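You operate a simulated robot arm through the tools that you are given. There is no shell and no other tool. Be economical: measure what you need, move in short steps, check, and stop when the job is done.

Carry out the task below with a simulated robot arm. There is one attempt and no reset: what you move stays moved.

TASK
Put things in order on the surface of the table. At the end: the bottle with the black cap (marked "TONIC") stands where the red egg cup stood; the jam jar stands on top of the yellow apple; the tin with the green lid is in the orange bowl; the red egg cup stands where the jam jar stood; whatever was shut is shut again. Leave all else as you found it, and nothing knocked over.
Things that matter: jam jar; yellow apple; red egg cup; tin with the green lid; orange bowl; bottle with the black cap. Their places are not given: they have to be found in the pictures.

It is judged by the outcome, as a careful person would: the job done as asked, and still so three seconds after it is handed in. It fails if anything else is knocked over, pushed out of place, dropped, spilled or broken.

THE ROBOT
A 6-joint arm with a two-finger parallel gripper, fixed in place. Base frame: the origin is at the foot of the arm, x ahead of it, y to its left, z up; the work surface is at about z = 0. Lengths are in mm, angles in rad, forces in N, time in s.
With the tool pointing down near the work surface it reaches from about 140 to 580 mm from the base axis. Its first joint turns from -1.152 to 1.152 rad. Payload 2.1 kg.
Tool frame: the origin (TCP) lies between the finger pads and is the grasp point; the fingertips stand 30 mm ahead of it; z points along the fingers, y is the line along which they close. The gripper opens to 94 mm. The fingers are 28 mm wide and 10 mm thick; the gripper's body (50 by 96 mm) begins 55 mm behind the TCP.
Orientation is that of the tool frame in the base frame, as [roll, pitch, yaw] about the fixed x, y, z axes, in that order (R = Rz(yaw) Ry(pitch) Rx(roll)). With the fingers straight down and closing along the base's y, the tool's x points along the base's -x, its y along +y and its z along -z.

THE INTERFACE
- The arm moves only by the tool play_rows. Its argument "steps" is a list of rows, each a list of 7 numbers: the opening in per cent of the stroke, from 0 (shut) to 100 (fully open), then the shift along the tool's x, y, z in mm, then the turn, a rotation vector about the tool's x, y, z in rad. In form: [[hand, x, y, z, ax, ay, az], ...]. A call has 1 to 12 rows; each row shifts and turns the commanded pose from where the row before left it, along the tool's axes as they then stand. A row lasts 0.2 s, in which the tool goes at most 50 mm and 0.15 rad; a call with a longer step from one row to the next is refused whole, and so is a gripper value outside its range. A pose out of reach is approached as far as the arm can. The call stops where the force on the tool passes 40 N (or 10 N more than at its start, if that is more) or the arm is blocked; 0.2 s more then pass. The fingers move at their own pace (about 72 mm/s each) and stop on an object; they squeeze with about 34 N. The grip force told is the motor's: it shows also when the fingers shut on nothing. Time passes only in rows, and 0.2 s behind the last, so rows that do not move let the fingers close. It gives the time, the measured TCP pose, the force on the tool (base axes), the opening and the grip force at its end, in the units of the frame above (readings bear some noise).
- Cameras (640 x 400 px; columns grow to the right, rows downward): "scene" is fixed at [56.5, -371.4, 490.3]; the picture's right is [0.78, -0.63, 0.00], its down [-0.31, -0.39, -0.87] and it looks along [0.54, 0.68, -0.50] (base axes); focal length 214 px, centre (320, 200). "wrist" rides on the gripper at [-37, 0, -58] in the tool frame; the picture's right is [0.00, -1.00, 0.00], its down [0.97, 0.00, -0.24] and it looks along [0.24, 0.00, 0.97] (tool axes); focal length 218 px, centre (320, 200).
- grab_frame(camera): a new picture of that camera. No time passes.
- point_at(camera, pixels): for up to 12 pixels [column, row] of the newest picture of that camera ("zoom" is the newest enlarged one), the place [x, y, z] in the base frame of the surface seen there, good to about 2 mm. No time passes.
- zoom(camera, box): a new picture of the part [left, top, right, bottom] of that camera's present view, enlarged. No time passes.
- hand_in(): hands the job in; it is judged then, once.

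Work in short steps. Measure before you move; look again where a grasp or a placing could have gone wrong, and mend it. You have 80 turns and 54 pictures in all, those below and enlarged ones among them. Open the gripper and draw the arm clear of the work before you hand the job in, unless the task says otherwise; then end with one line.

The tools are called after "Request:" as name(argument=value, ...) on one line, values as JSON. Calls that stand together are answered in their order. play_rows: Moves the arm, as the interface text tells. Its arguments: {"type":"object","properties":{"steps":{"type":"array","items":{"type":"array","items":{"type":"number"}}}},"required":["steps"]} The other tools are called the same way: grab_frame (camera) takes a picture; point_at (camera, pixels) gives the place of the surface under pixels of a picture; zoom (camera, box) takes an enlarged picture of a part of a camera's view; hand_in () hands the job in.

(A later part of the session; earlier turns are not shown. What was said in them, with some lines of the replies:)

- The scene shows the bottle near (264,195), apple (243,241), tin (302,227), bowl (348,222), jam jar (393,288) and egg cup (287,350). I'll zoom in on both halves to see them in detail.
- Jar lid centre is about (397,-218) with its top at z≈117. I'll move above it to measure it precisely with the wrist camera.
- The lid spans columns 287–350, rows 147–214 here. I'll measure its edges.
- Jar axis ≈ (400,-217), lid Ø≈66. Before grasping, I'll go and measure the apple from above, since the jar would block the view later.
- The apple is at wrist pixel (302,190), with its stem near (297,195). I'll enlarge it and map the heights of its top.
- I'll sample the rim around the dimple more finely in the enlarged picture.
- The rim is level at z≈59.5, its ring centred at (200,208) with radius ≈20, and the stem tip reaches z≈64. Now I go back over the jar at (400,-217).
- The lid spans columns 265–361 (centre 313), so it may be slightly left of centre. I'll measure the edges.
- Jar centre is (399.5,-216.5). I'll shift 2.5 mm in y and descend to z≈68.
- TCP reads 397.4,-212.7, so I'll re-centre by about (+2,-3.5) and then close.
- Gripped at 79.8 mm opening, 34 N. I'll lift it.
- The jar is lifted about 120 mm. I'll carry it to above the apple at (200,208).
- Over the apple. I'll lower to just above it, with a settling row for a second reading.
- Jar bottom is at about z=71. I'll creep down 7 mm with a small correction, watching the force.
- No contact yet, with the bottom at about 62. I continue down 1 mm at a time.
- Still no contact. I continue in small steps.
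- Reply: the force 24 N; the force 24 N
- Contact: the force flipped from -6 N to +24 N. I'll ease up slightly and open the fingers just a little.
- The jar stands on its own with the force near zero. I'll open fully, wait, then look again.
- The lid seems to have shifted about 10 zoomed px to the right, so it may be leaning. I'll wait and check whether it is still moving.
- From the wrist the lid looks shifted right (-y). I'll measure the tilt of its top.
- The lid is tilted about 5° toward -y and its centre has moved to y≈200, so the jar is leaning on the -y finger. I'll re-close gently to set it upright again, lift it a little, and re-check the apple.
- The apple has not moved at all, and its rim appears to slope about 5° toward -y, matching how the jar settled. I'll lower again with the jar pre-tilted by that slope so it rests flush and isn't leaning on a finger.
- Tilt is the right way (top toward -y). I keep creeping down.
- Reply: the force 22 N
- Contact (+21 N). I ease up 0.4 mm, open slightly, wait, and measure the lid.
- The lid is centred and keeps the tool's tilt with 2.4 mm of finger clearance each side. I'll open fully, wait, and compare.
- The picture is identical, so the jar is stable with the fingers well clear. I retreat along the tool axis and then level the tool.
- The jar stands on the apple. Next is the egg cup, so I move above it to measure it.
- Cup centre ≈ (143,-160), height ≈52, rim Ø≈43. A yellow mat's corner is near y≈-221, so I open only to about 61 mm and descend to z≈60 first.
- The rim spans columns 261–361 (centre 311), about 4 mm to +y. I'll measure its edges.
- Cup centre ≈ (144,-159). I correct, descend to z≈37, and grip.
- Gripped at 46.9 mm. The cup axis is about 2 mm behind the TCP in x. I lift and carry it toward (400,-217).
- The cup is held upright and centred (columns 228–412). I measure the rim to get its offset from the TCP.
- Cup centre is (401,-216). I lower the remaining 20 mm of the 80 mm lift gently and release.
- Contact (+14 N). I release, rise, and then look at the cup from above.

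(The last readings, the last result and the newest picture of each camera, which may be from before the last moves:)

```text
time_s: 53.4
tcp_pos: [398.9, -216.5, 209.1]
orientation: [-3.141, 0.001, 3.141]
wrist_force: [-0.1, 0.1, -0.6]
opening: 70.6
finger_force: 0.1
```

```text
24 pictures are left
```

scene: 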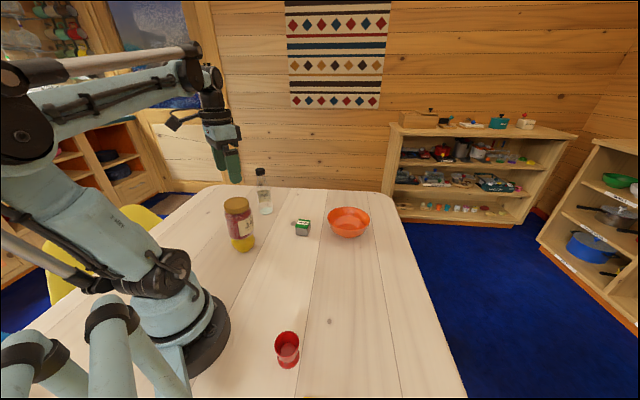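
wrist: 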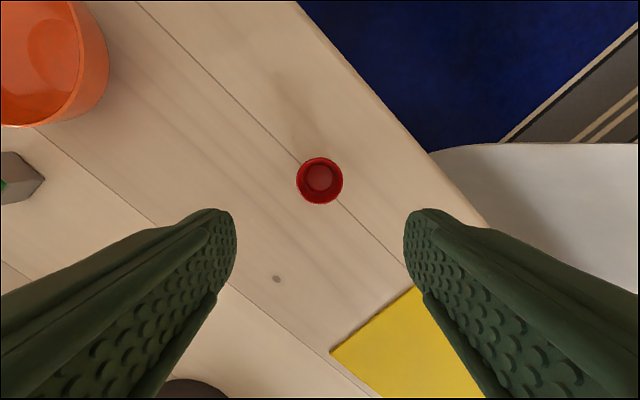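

The cup is upright at the jar's old place. Now to the bottle: I move over it, high up, to measure it.

Request:
play_rows(steps=[[100, 0, 45, -10, 0, 0, 0], [100, 3, 45, -10, 0, 0, 0], [100, 3, 45, -10, 0, 0, 0], [100, 3, 45, -10, 0, 0, 0], [100, 3, 45, -10, 0, 0, 0], [100, 3, 45, -10, 0, 0, 0], [100, 3, 45, -10, 0, 0, 0], [100, 3, 45, -10, 0, 0, 0], [100, 3, 45, -10, 0, 0, 0], [100, 3, 45, 0, 0, 0, 0], [100, 3, 45, 0, 0, 0, 0], [100, 3, 45, 0, 0, 0, 0]])

Request:
grab_frame(camera="wrist")

Request:
zoom(camera="scene", box=[235, 155, 295, 220])

```text
time_s: 56.0
tcp_pos: [368.7, 325.8, 297.6]
orientation: [-3.141, 0.0, 3.141]
wrist_force: [-0.9, -0.7, -0.8]
opening: 93.9
finger_force: 0.2
```

```text
23 pictures are left
```

wrist: 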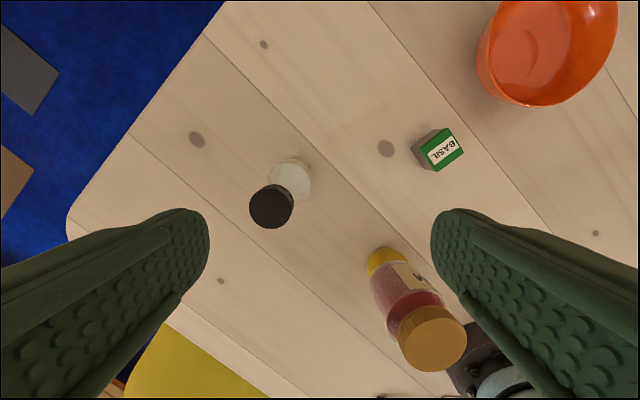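

```text
6.15 times, centred on (265, 188) of scene
```

zoom: 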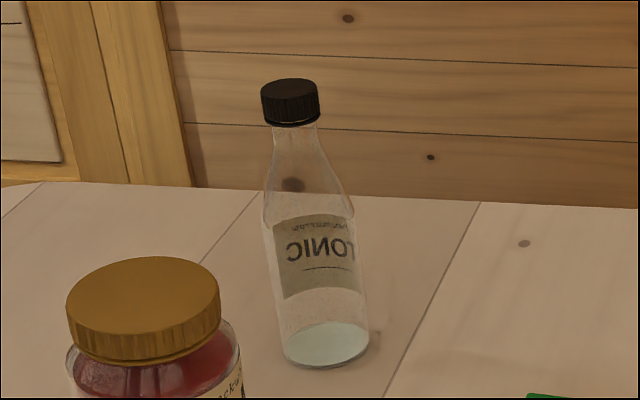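

The jar still stands. I'll measure the bottle's profile (shoulder near zoom row 218, neck ~130, cap 80–125).

Request:
point_at(camera="zoom", pixels=[[290, 90], [266, 110], [317, 110], [292, 124], [295, 140], [300, 175], [272, 220], [352, 220], [310, 230], [320, 290], [325, 320], [327, 360]])

Request:
point_at(camera="wrist", pixels=[[270, 206], [251, 207], [289, 207], [270, 187], [270, 226], [295, 180], [308, 175], [292, 162], [285, 185]])

```text
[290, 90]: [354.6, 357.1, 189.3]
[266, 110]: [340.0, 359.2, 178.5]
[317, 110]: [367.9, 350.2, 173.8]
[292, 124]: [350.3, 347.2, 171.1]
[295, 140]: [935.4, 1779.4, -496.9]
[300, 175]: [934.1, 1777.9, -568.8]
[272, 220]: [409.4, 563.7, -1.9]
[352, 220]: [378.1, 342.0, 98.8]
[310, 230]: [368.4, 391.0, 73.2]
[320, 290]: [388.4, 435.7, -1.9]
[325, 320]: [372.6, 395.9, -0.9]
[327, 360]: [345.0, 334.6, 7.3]
```

```text
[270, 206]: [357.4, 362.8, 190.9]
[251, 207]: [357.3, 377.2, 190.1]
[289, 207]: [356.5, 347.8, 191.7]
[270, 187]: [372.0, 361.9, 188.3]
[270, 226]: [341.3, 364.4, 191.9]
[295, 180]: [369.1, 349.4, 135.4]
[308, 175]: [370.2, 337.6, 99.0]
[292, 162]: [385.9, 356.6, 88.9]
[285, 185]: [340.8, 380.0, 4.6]
```

Cap centre (357,362), top z≈190, Ø≈33; the body's shoulder is at z≈98. I'll grip at cap height (TCP z≈176) and test with a small lift. First I go over it and check centring.

Request:
play_rows(steps=[[70, 11.7, 36.5, 10, 0, 0, 0], [70, 0, 0, 20, 0, 0, 0], [70, 0, 0, 20, 0, 0, 0], [70, 0, 0, 0, 0, 0, 0]])

Request:
grab_frame(camera="wrist")

Request:
point_at(camera="wrist", pixels=[[320, 210], [320, 200], [320, 220], [310, 210], [330, 210]])

```text
time_s: 57.0
tcp_pos: [357.4, 361.0, 247.4]
orientation: [3.141, -0.001, 3.14]
wrist_force: [-0.3, -0.1, -0.6]
opening: 65.6
finger_force: 0.1
```

```text
21 pictures are left
```

wrist: 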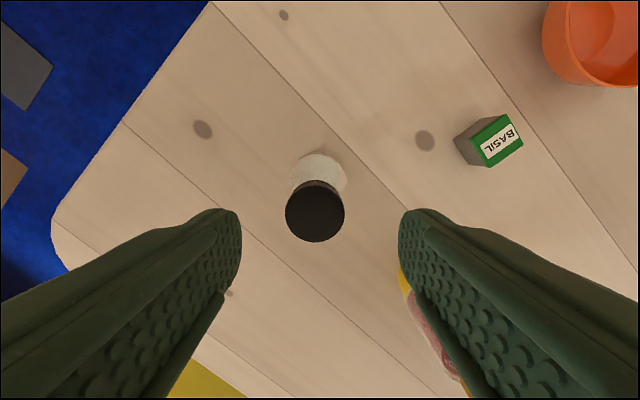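

```text
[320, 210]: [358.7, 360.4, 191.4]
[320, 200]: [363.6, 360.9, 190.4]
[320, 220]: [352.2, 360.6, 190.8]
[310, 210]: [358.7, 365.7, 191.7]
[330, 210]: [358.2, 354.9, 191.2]
```

Cap centre ≈ (357.5,363). I shift +1.5 in y, descend 71 mm, and close.

Request:
play_rows(steps=[[70, 0, 1.5, 20, 0, 0, 0], [70, 0, 0, 20, 0, 0, 0], [70, 0, 0, 20, 0, 0, 0], [70, 0, 0, 11, 0, 0, 0], [70, 0, 0, 0, 0, 0, 0], [60, 0, 0, 0, 0, 0, 0], [50, 0, 0, 0, 0, 0, 0], [40, 0, 0, 0, 0, 0, 0], [30, 0, 0, 0, 0, 0, 0], [20, 0, 0, 0, 0, 0, 0], [20, 0, 0, 0, 0, 0, 0]])

Request:
play_rows(steps=[[20, 0, 0, -5, 0, 0, 0], [20, 0, 0, -15, 0, 0, 0], [20, 0, 0, 0, 0, 0, 0]])

Request:
zoom(camera="scene", box=[215, 110, 315, 230])

```text
time_s: 59.4
tcp_pos: [356.7, 362.1, 176.7]
orientation: [3.141, 0.0, 3.14]
wrist_force: [-0.3, -0.7, 0.7]
opening: 32.0
finger_force: 34.2
```

```text
time_s: 60.2
tcp_pos: [357.0, 361.8, 198.0]
orientation: [-3.141, -0.002, 3.141]
wrist_force: [-0.2, 0.2, -1.8]
opening: 31.9
finger_force: 34.3
```

```text
3.33 times, centred on (265, 170) of scene
```

zoom: 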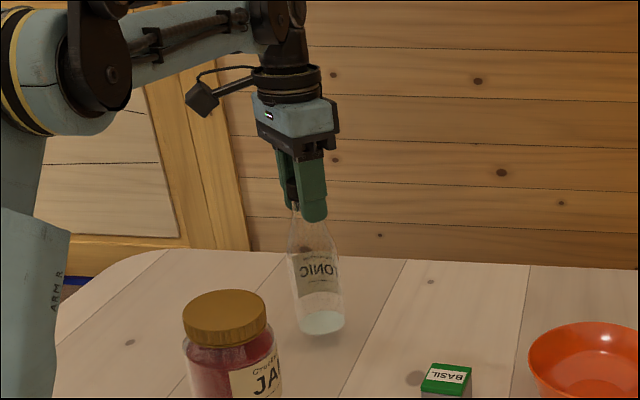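

The bottle lifts with its cap on. I raise it further and carry it on an arc well away from the jar and over the clear table.

Request:
play_rows(steps=[[20, 0, 0, -35, 0, 0, 0], [20, 0, 0, -45, 0, 0, 0], [20, -5, -30, 0, 0, 0, 0], [20, -6, -42, 0, 0, 0, 0], [20, -6, -42, 0, 0, 0, 0], [20, -6, -42, 0, 0, 0, 0], [20, -5, -43, 0, 0, 0, 0], [20, -5, -43, 0, 0, 0, 0], [20, 5, -43, 0, 0, 0, 0], [20, 10, -43, 0, 0, 0, 0], [20, 10, -30, 0, 0, 0, 0], [20, 0, 0, 0, 0, 0, 0]])

Request:
play_rows(steps=[[20, 10, -30, 0, 0, 0, 0], [20, 15, -40, 0, 0, 0, 0], [20, 25, -30, 0, 0, 0, 0], [20, 38, -18, 0, 0, 0, 0], [20, 40, -15, 0, 0, 0, 0], [20, 40, -15, 0, 0, 0, 0], [20, 40, -12, 0, 0, 0, 0], [20, 20, -3, 0, 0, 0, 0], [20, 0, 0, 0, 0, 0, 0]])

Request:
grab_frame(camera="scene")

```text
time_s: 62.8
tcp_pos: [366.2, 4.9, 275.7]
orientation: [-3.14, 0.001, -3.141]
wrist_force: [0.8, -0.1, -1.6]
opening: 31.5
finger_force: 33.9
```

```text
time_s: 64.8
tcp_pos: [135.3, -158.8, 278.1]
orientation: [3.141, -0.001, -3.141]
wrist_force: [-0.2, 0.1, -2.0]
opening: 31.7
finger_force: 33.3
```

```text
19 pictures are left
```

scene: 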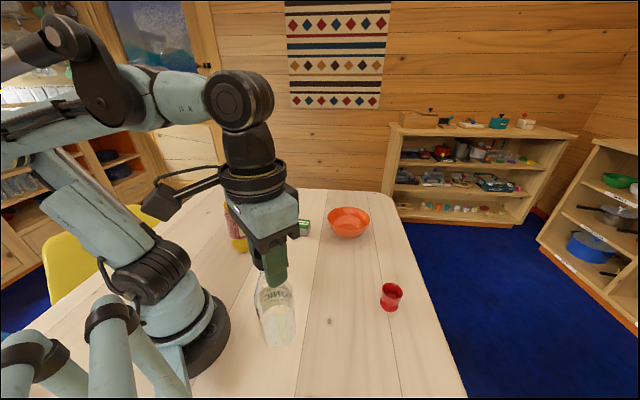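

At (135,-159), I correct +9 mm in x and lower 90 of the 100 mm.

Request:
play_rows(steps=[[20, -9, 0, 15, 0, 0, 0], [20, 0, 0, 20, 0, 0, 0], [20, 0, 0, 20, 0, 0, 0], [20, 0, 0, 20, 0, 0, 0], [20, 0, 0, 15, 0, 0, 0], [20, 0, 0, 0, 0, 0, 0]])

Request:
grab_frame(camera="wrist")

Request:
zoom(camera="scene", box=[230, 240, 340, 390])

```text
time_s: 66.2
tcp_pos: [146.0, -158.6, 187.3]
orientation: [-3.142, 0.0, 3.14]
wrist_force: [0.3, 0.7, -1.8]
opening: 31.5
finger_force: 34.0
```

```text
18 pictures are left
```

wrist: 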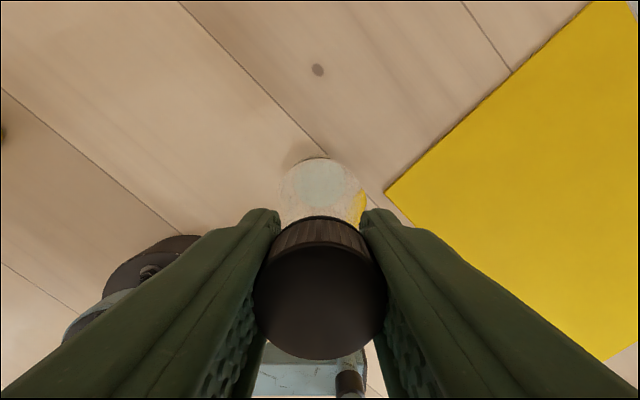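

```text
2.67 times, centred on (285, 315) of scene
```

zoom: 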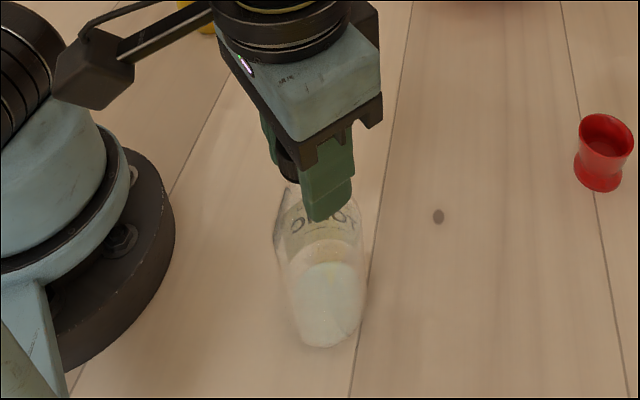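

Hanging upright, clear of the mat. I lower the last 10 mm gently, watching for contact.

Request:
play_rows(steps=[[20, 1, 0, 4, 0, 0, 0], [20, 0, 0, 3, 0, 0, 0], [20, 0, 0, 1.5, 0, 0, 0], [20, 0, 0, 0, 0, 0, 0]])

Request:
play_rows(steps=[[20, 0, 0, 0.8, 0, 0, 0], [20, 0, 0, 0, 0, 0, 0]])

Request:
play_rows(steps=[[20, 0, 0, 0.7, 0, 0, 0], [20, 0, 0, 0, 0, 0, 0]])

```text
time_s: 67.2
tcp_pos: [144.8, -158.0, 179.6]
orientation: [3.141, 0.0, 3.141]
wrist_force: [0.0, 0.4, -2.6]
opening: 31.6
finger_force: 34.0
```

```text
time_s: 67.8
tcp_pos: [144.2, -158.8, 178.6]
orientation: [-3.141, 0.0, 3.141]
wrist_force: [0.3, -0.1, -2.5]
opening: 31.8
finger_force: 34.4
```

```text
time_s: 68.4
tcp_pos: [144.0, -158.6, 178.6]
orientation: [3.141, -0.001, 3.141]
wrist_force: [0.2, -0.4, -2.6]
opening: 32.0
finger_force: 33.8
```

Request:
play_rows(steps=[[20, 0, 0, 0.6, 0, 0, 0], [20, 0, 0, 0, 0, 0, 0]])

Request:
play_rows(steps=[[20, 0, 0, 0.5, 0, 0, 0], [20, 0, 0, 0, 0, 0, 0]])

```text
time_s: 69.0
tcp_pos: [145.4, -158.8, 178.4]
orientation: [-3.141, -0.001, -3.141]
wrist_force: [-0.4, 0.0, -2.8]
opening: 31.6
finger_force: 33.7
```

```text
time_s: 69.6
tcp_pos: [144.2, -159.2, 177.6]
orientation: [3.141, 0.0, -3.141]
wrist_force: [-0.7, 2.0, 0.8]
opening: 32.1
finger_force: 33.8
```

Contact has begun (force rose from -2.7 to +0.8 N). I open, then rise.

Request:
play_rows(steps=[[30, 0, 0, 0.2, 0, 0, 0], [36, 0, 0, 0, 0, 0, 0], [42, 0, 0, 0, 0, 0, 0], [50, 0, 0, 0, 0, 0, 0], [60, 0, 0, 0, 0, 0, 0], [60, 0, 0, -15, 0, 0, 0], [60, 0, 0, -35, 0, 0, 0], [60, 0, 0, -40, 0, 0, 0], [60, 0, 0, 0, 0, 0, 0]])

Request:
grab_frame(camera="wrist")

Request:
point_at(camera="wrist", pixels=[[320, 210], [310, 210], [330, 210], [320, 220]])

```text
time_s: 71.6
tcp_pos: [145.0, -159.8, 266.2]
orientation: [3.141, 0.0, 3.14]
wrist_force: [-0.6, 0.3, 0.3]
opening: 56.3
finger_force: 0.0
```

```text
16 pictures are left
```

wrist: 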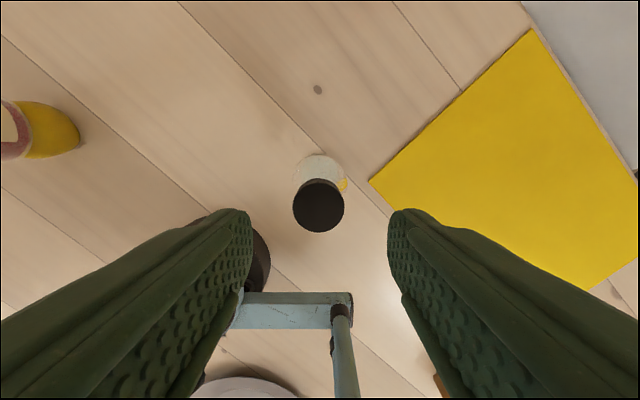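

```text
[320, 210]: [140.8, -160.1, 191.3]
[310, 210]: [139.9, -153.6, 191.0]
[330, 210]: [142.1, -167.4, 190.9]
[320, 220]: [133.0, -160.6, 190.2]
```

The bottle stands at (143.5,-159.5). Now to the tin, to view it from above.

Request:
play_rows(steps=[[80, -29, 33, 0, 0, 0, 0], [80, -29, 33, 0, 0, 0, 0], [80, -29, 33, 0, 0, 0, 0], [80, -29, 33, 0, 0, 0, 0], [80, -29, 33, 0, 0, 0, 0], [80, -29, 33, 0, 0, 0, 0], [80, -29, 33, 10, 0, 0, 0], [80, -29, 33, 30, 0, 0, 0], [80, -29, 33, 30, 0, 0, 0], [80, 0, 0, 0, 0, 0, 0]])

Request:
grab_frame(camera="wrist")

```text
refused: row 8 steps farther than a row can; nothing moved
```

```text
15 pictures are left
```

wrist: 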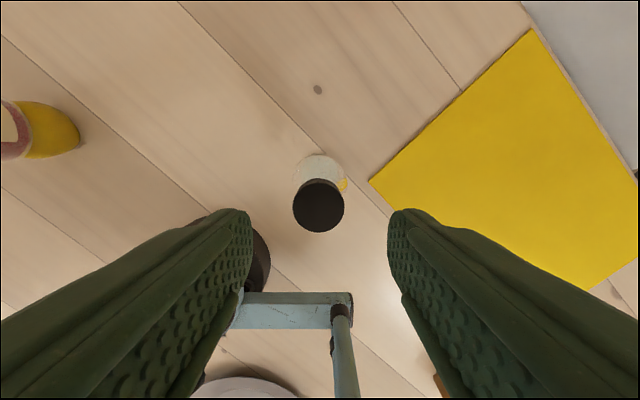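

That was refused for too long a step; I'll split the descent from the sideways motion.

Request:
play_rows(steps=[[80, -29, 33, 0, 0, 0, 0], [80, -29, 33, 0, 0, 0, 0], [80, -29, 33, 0, 0, 0, 0], [80, -29, 33, 0, 0, 0, 0], [80, -29, 33, 0, 0, 0, 0], [80, -29, 33, 0, 0, 0, 0], [80, -29, 33, 0, 0, 0, 0], [80, -29, 33, 0, 0, 0, 0], [80, -29, 33, 0, 0, 0, 0], [80, 0, 0, 35, 0, 0, 0], [80, 0, 0, 35, 0, 0, 0], [80, 0, 0, 0, 0, 0, 0]])

Request:
grab_frame(camera="wrist")

```text
time_s: 74.2
tcp_pos: [405.5, 136.0, 194.7]
orientation: [3.141, 0.0, -3.141]
wrist_force: [-0.2, -1.4, 0.0]
opening: 75.2
finger_force: 0.0
```

```text
14 pictures are left
```

wrist: 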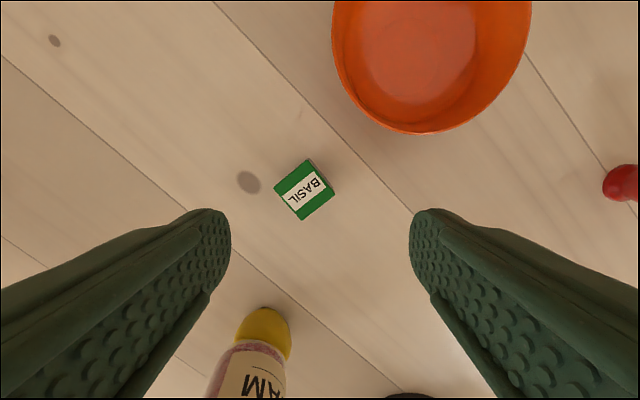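

The tin's lid corners are near (274,187), (309,160), (334,191) and (303,220). I measure those, and the bowl too.

Request:
point_at(camera="wrist", pixels=[[276, 187], [308, 162], [333, 191], [302, 218], [304, 190], [430, 60], [400, 100], [470, 30], [333, 40], [530, 40], [420, 134], [430, 20]])

Request:
zoom(camera="wrist", box=[264, 150, 344, 230])

```text
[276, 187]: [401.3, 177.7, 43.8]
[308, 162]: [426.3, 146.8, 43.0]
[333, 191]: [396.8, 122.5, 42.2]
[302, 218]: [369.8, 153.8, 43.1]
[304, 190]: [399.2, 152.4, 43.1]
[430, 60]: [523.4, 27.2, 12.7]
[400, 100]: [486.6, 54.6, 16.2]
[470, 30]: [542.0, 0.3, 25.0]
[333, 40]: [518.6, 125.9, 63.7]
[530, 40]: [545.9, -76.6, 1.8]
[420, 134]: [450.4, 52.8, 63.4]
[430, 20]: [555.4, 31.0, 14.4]
```

```text
5.00 times, centred on (304, 190) of wrist
```

zoom: 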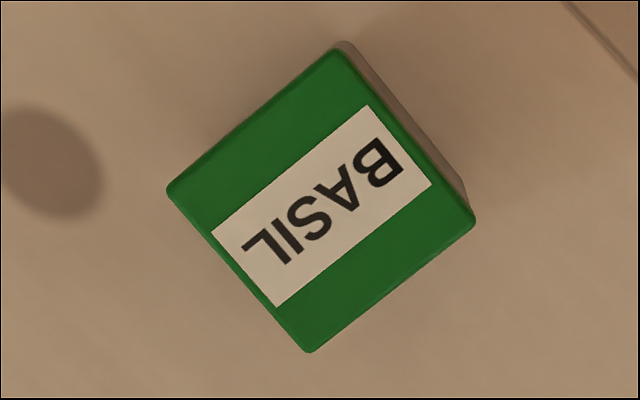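

Tin centre ≈ (398.6,150), side ≈39, edges at about 39°/-51°. Before picking it up I'll look at the bowl from above for its centre.

Request:
play_rows(steps=[[80, -20, -20, -25, 0, 0, 0], [80, -25, -25, -15, 0, 0, 0], [80, -30, -25, -10, 0, 0, 0], [80, -25, -20, 0, 0, 0, 0], [80, 0, 0, 0, 0, 0, 0]])

Request:
grab_frame(camera="wrist")

```text
time_s: 75.4
tcp_pos: [505.4, 50.6, 247.1]
orientation: [3.141, 0.001, 3.142]
wrist_force: [-0.1, -0.2, 0.2]
opening: 75.3
finger_force: 0.2
```

```text
12 pictures are left
```

wrist: 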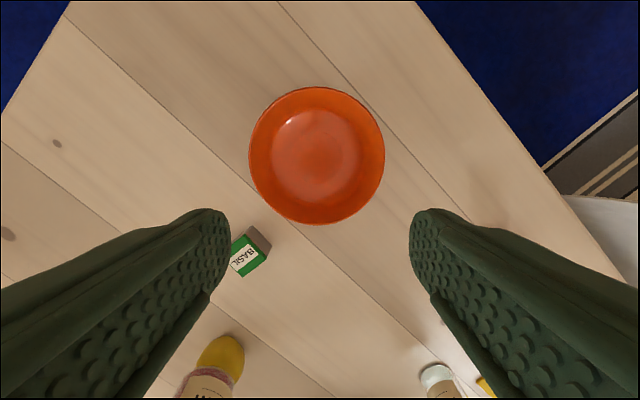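

Request:
point_at(camera="wrist", pixels=[[250, 155], [384, 155], [317, 88], [317, 223], [316, 156], [285, 156], [347, 156], [316, 125], [316, 185], [270, 156], [365, 156]])

```text
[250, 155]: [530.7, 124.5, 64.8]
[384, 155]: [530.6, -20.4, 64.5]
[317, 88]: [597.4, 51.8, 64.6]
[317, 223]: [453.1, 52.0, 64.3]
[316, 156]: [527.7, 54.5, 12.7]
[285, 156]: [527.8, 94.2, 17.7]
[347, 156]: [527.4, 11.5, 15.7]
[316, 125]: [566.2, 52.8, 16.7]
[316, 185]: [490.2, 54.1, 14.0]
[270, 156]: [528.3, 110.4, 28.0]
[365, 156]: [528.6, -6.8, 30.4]
```

Bowl centre (526,52), rim radius ≈73 at z 64.5, floor ≈13. I go back over the tin, yaw about +0.68 rad to align with its edges, and come down partway.

Request:
play_rows(steps=[[80, 26.7, 24.8, 0, 0, 0, 0], [80, 26.7, 24.8, 0, 0, 0, 0], [80, 26.7, 24.8, 0, 0, 0, 0], [80, 26.7, 24.8, 0, 0, 0, 0], [80, 0, 0, 20, 0, 0, -0.136], [80, 0, 0, 20, 0, 0, -0.136], [80, 0, 0, 20, 0, 0, -0.136], [80, 0, 0, 20, 0, 0, -0.136], [80, 0, 0, 20, 0, 0, -0.136], [80, 0, 0, 25, 0, 0, 0], [80, 0, 0, 0, 0, 0, 0]])

Request:
grab_frame(camera="wrist")

```text
time_s: 77.8
tcp_pos: [397.4, 149.4, 121.0]
orientation: [3.141, 0.0, -2.46]
wrist_force: [-0.1, 1.0, -0.4]
opening: 75.1
finger_force: 0.0
```

```text
11 pictures are left
```

wrist: 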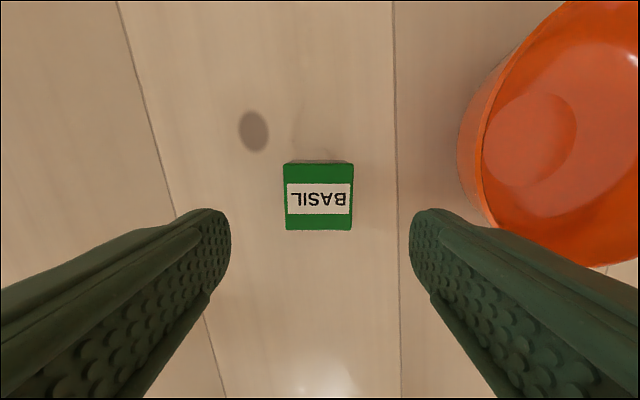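

Aligned and centred (columns 283–353). I descend to z≈35 and grip.

Request:
play_rows(steps=[[80, 0, 0, 25, 0, 0, 0], [80, 0, 0, 25, 0, 0, 0], [80, 0, 0, 25, 0, 0, 0], [75, 0, 0, 10, 0, 0, 0], [75, 0, 0, 0, 0, 0, 0]])

Request:
play_rows(steps=[[65, 0, 0, 0, 0, 0, 0], [55, 0, 0, 0, 0, 0, 0], [45, 0, 0, 0, 0, 0, 0], [35, 0, 0, 0, 0, 0, 0], [25, 0, 0, 0, 0, 0, 0], [25, 0, 0, 0, 0, 0, 0]])

```text
time_s: 79.0
tcp_pos: [398.7, 147.1, 35.0]
orientation: [3.141, 0.0, -2.464]
wrist_force: [-0.1, -0.4, -0.6]
opening: 70.6
finger_force: 0.1
```

```text
time_s: 80.4
tcp_pos: [400.2, 147.1, 33.8]
orientation: [-3.141, 0.0, -2.46]
wrist_force: [0.5, -0.9, 0.2]
opening: 48.7
finger_force: 33.6
```

Gripped (48.7 mm). I lift 90 mm and carry it to above the bowl centre (526,52).

Request:
play_rows(steps=[[25, 0, 0, -20, 0, 0, 0], [25, 0, 0, -35, 0, 0, 0], [25, 0, 0, -35, 0, 0, 0], [25, -7.7, -30.7, 0, 0, 0, 0], [25, -7.7, -30.7, 0, 0, 0, 0], [25, -7.7, -30.7, 0, 0, 0, 0], [25, -7.7, -30.7, 0, 0, 0, 0], [25, -7.6, -30.9, 0, 0, 0, 0], [25, 0, 0, 0, 0, 0, 0]])

Request:
zoom(camera="scene", box=[280, 150, 420, 260])

```text
time_s: 82.4
tcp_pos: [525.2, 52.2, 125.7]
orientation: [3.141, 0.001, -2.461]
wrist_force: [-0.1, -0.5, -0.1]
opening: 48.6
finger_force: 34.0
```

```text
3.64 times, centred on (350, 205) of scene
```

zoom: 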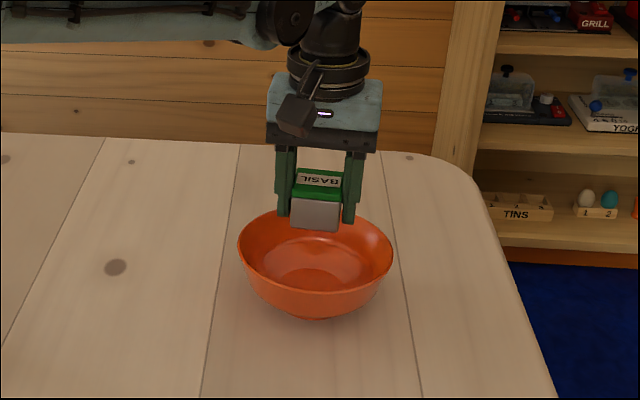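

Centred over the bowl. I lower until the tin is just above the floor.

Request:
play_rows(steps=[[25, 0, 0, 20, 0, 0, 0], [25, 0, 0, 20, 0, 0, 0], [25, 0, 0, 20, 0, 0, 0], [25, 0, 0, 12, 0, 0, 0], [25, 0, 0, 3, 0, 0, 0], [25, 0, 0, 0, 0, 0, 0]])

Request:
play_rows(steps=[[25, 0, 0, 1, 0, 0, 0], [25, 0, 0, 0, 0, 0, 0]])

Request:
play_rows(steps=[[25, 0, 0, 0.7, 0, 0, 0], [25, 0, 0, 0, 0, 0, 0]])

```text
time_s: 83.8
tcp_pos: [525.5, 51.4, 51.4]
orientation: [-3.141, 0.001, -2.461]
wrist_force: [0.3, -0.5, -0.5]
opening: 48.7
finger_force: 33.6
```

```text
time_s: 84.4
tcp_pos: [525.1, 51.2, 50.9]
orientation: [-3.142, 0.0, -2.465]
wrist_force: [0.3, 0.2, -1.2]
opening: 48.7
finger_force: 33.8
```

```text
time_s: 85.0
tcp_pos: [527.7, 50.7, 49.2]
orientation: [3.141, 0.0, -2.461]
wrist_force: [0.2, 0.3, -0.8]
opening: 48.6
finger_force: 33.9
```

Request:
play_rows(steps=[[25, 0, 0, 0.7, 0, 0, 0], [25, 0, 0, 0, 0, 0, 0]])

Request:
play_rows(steps=[[25, 0, 0, 0.5, 0, 0, 0], [25, 0, 0, 0, 0, 0, 0]])

```text
time_s: 85.6
tcp_pos: [525.6, 51.3, 49.7]
orientation: [3.14, -0.001, -2.462]
wrist_force: [0.3, -0.1, -0.8]
opening: 48.6
finger_force: 34.6
```

```text
time_s: 86.2
tcp_pos: [525.9, 52.0, 47.6]
orientation: [3.14, 0.001, -2.459]
wrist_force: [-0.2, -0.5, -1.3]
opening: 48.5
finger_force: 34.7
```

The bottom is within about a millimetre of the floor. I open slightly to release, then rise straight up.

Request:
play_rows(steps=[[50, 0, 0, 0, 0, 0, 0], [54, 0, 0, 0, 0, 0, 0], [56, 0, 0, 0, 0, 0, 0], [57, 0, 0, 0, 0, 0, 0], [57, 0, 0, -5, 0, 0, 0], [58, 0, 0, -15, 0, 0, 0], [58, 0, 0, -30, 0, 0, 0], [58, 0, 0, -40, 0, 0, 0], [58, 0, 0, -40, 0, 0, 0], [58, 0, 0, -40, 0, 0, 0], [58, 0, 0, 0, 0, 0, 0]])

Request:
grab_frame(camera="wrist")

```text
time_s: 88.6
tcp_pos: [522.2, 52.5, 215.7]
orientation: [3.142, -0.001, -2.461]
wrist_force: [-1.2, 1.1, -0.8]
opening: 54.6
finger_force: 0.1
```

```text
9 pictures are left
```

wrist: 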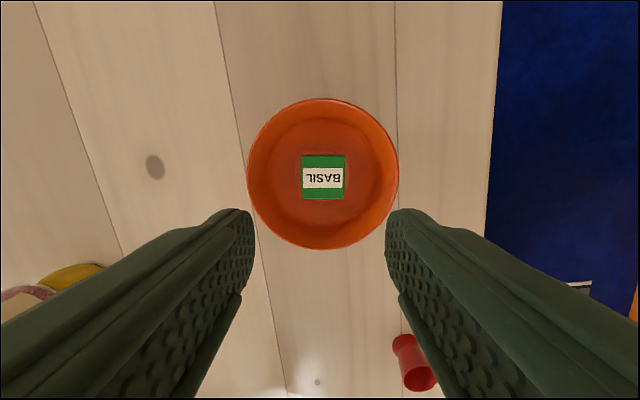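

The tin sits in the bowl. I lift clear, turn the tool back, and check the whole scene.

Request:
play_rows(steps=[[100, 0, 0, -30, 0, 0, 0.136], [100, 0, 0, -30, 0, 0, 0.136], [100, 0, 0, -30, 0, 0, 0.136], [100, 0, 0, -30, 0, 0, 0.136], [100, 30, -20, -20, 0, 0, 0.136], [100, 35, -30, 0, 0, 0, 0], [100, 35, -30, 0, 0, 0, 0], [100, 35, -30, 0, 0, 0, 0], [100, 0, 0, 0, 0, 0, 0]])

Request:
grab_frame(camera="scene")

```text
time_s: 90.6
tcp_pos: [357.1, -68.1, 305.8]
orientation: [3.14, 0.002, -3.141]
wrist_force: [-0.2, -0.1, 0.0]
opening: 93.9
finger_force: 0.1
out of reach, approached as far as the arm can: row 3, 4
```

```text
8 pictures are left
```

scene: 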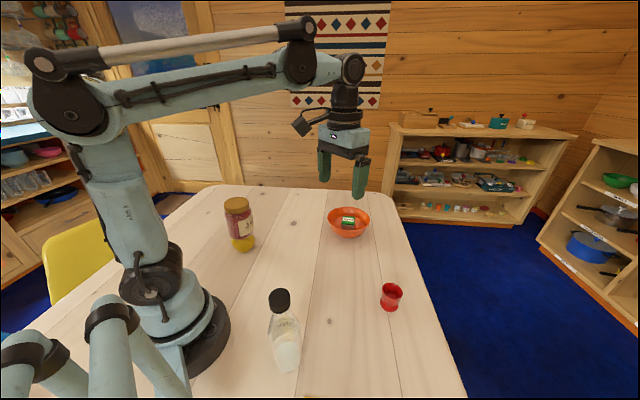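

Everything stands where it was asked: jar on the apple, bottle and cup in place, tin in the bowl, arm clear and gripper open. I'm handing it in.

Request:
hand_in()

```text
The job is handed in.
```

The job is handed in: the jam jar is on the apple, leaning about 5° with the slope of the apple's top but steady. The tonic bottle is where the egg cup stood, the egg cup is where the jar stood, and the tin is in the orange bowl. Nothing was opened or knocked over.
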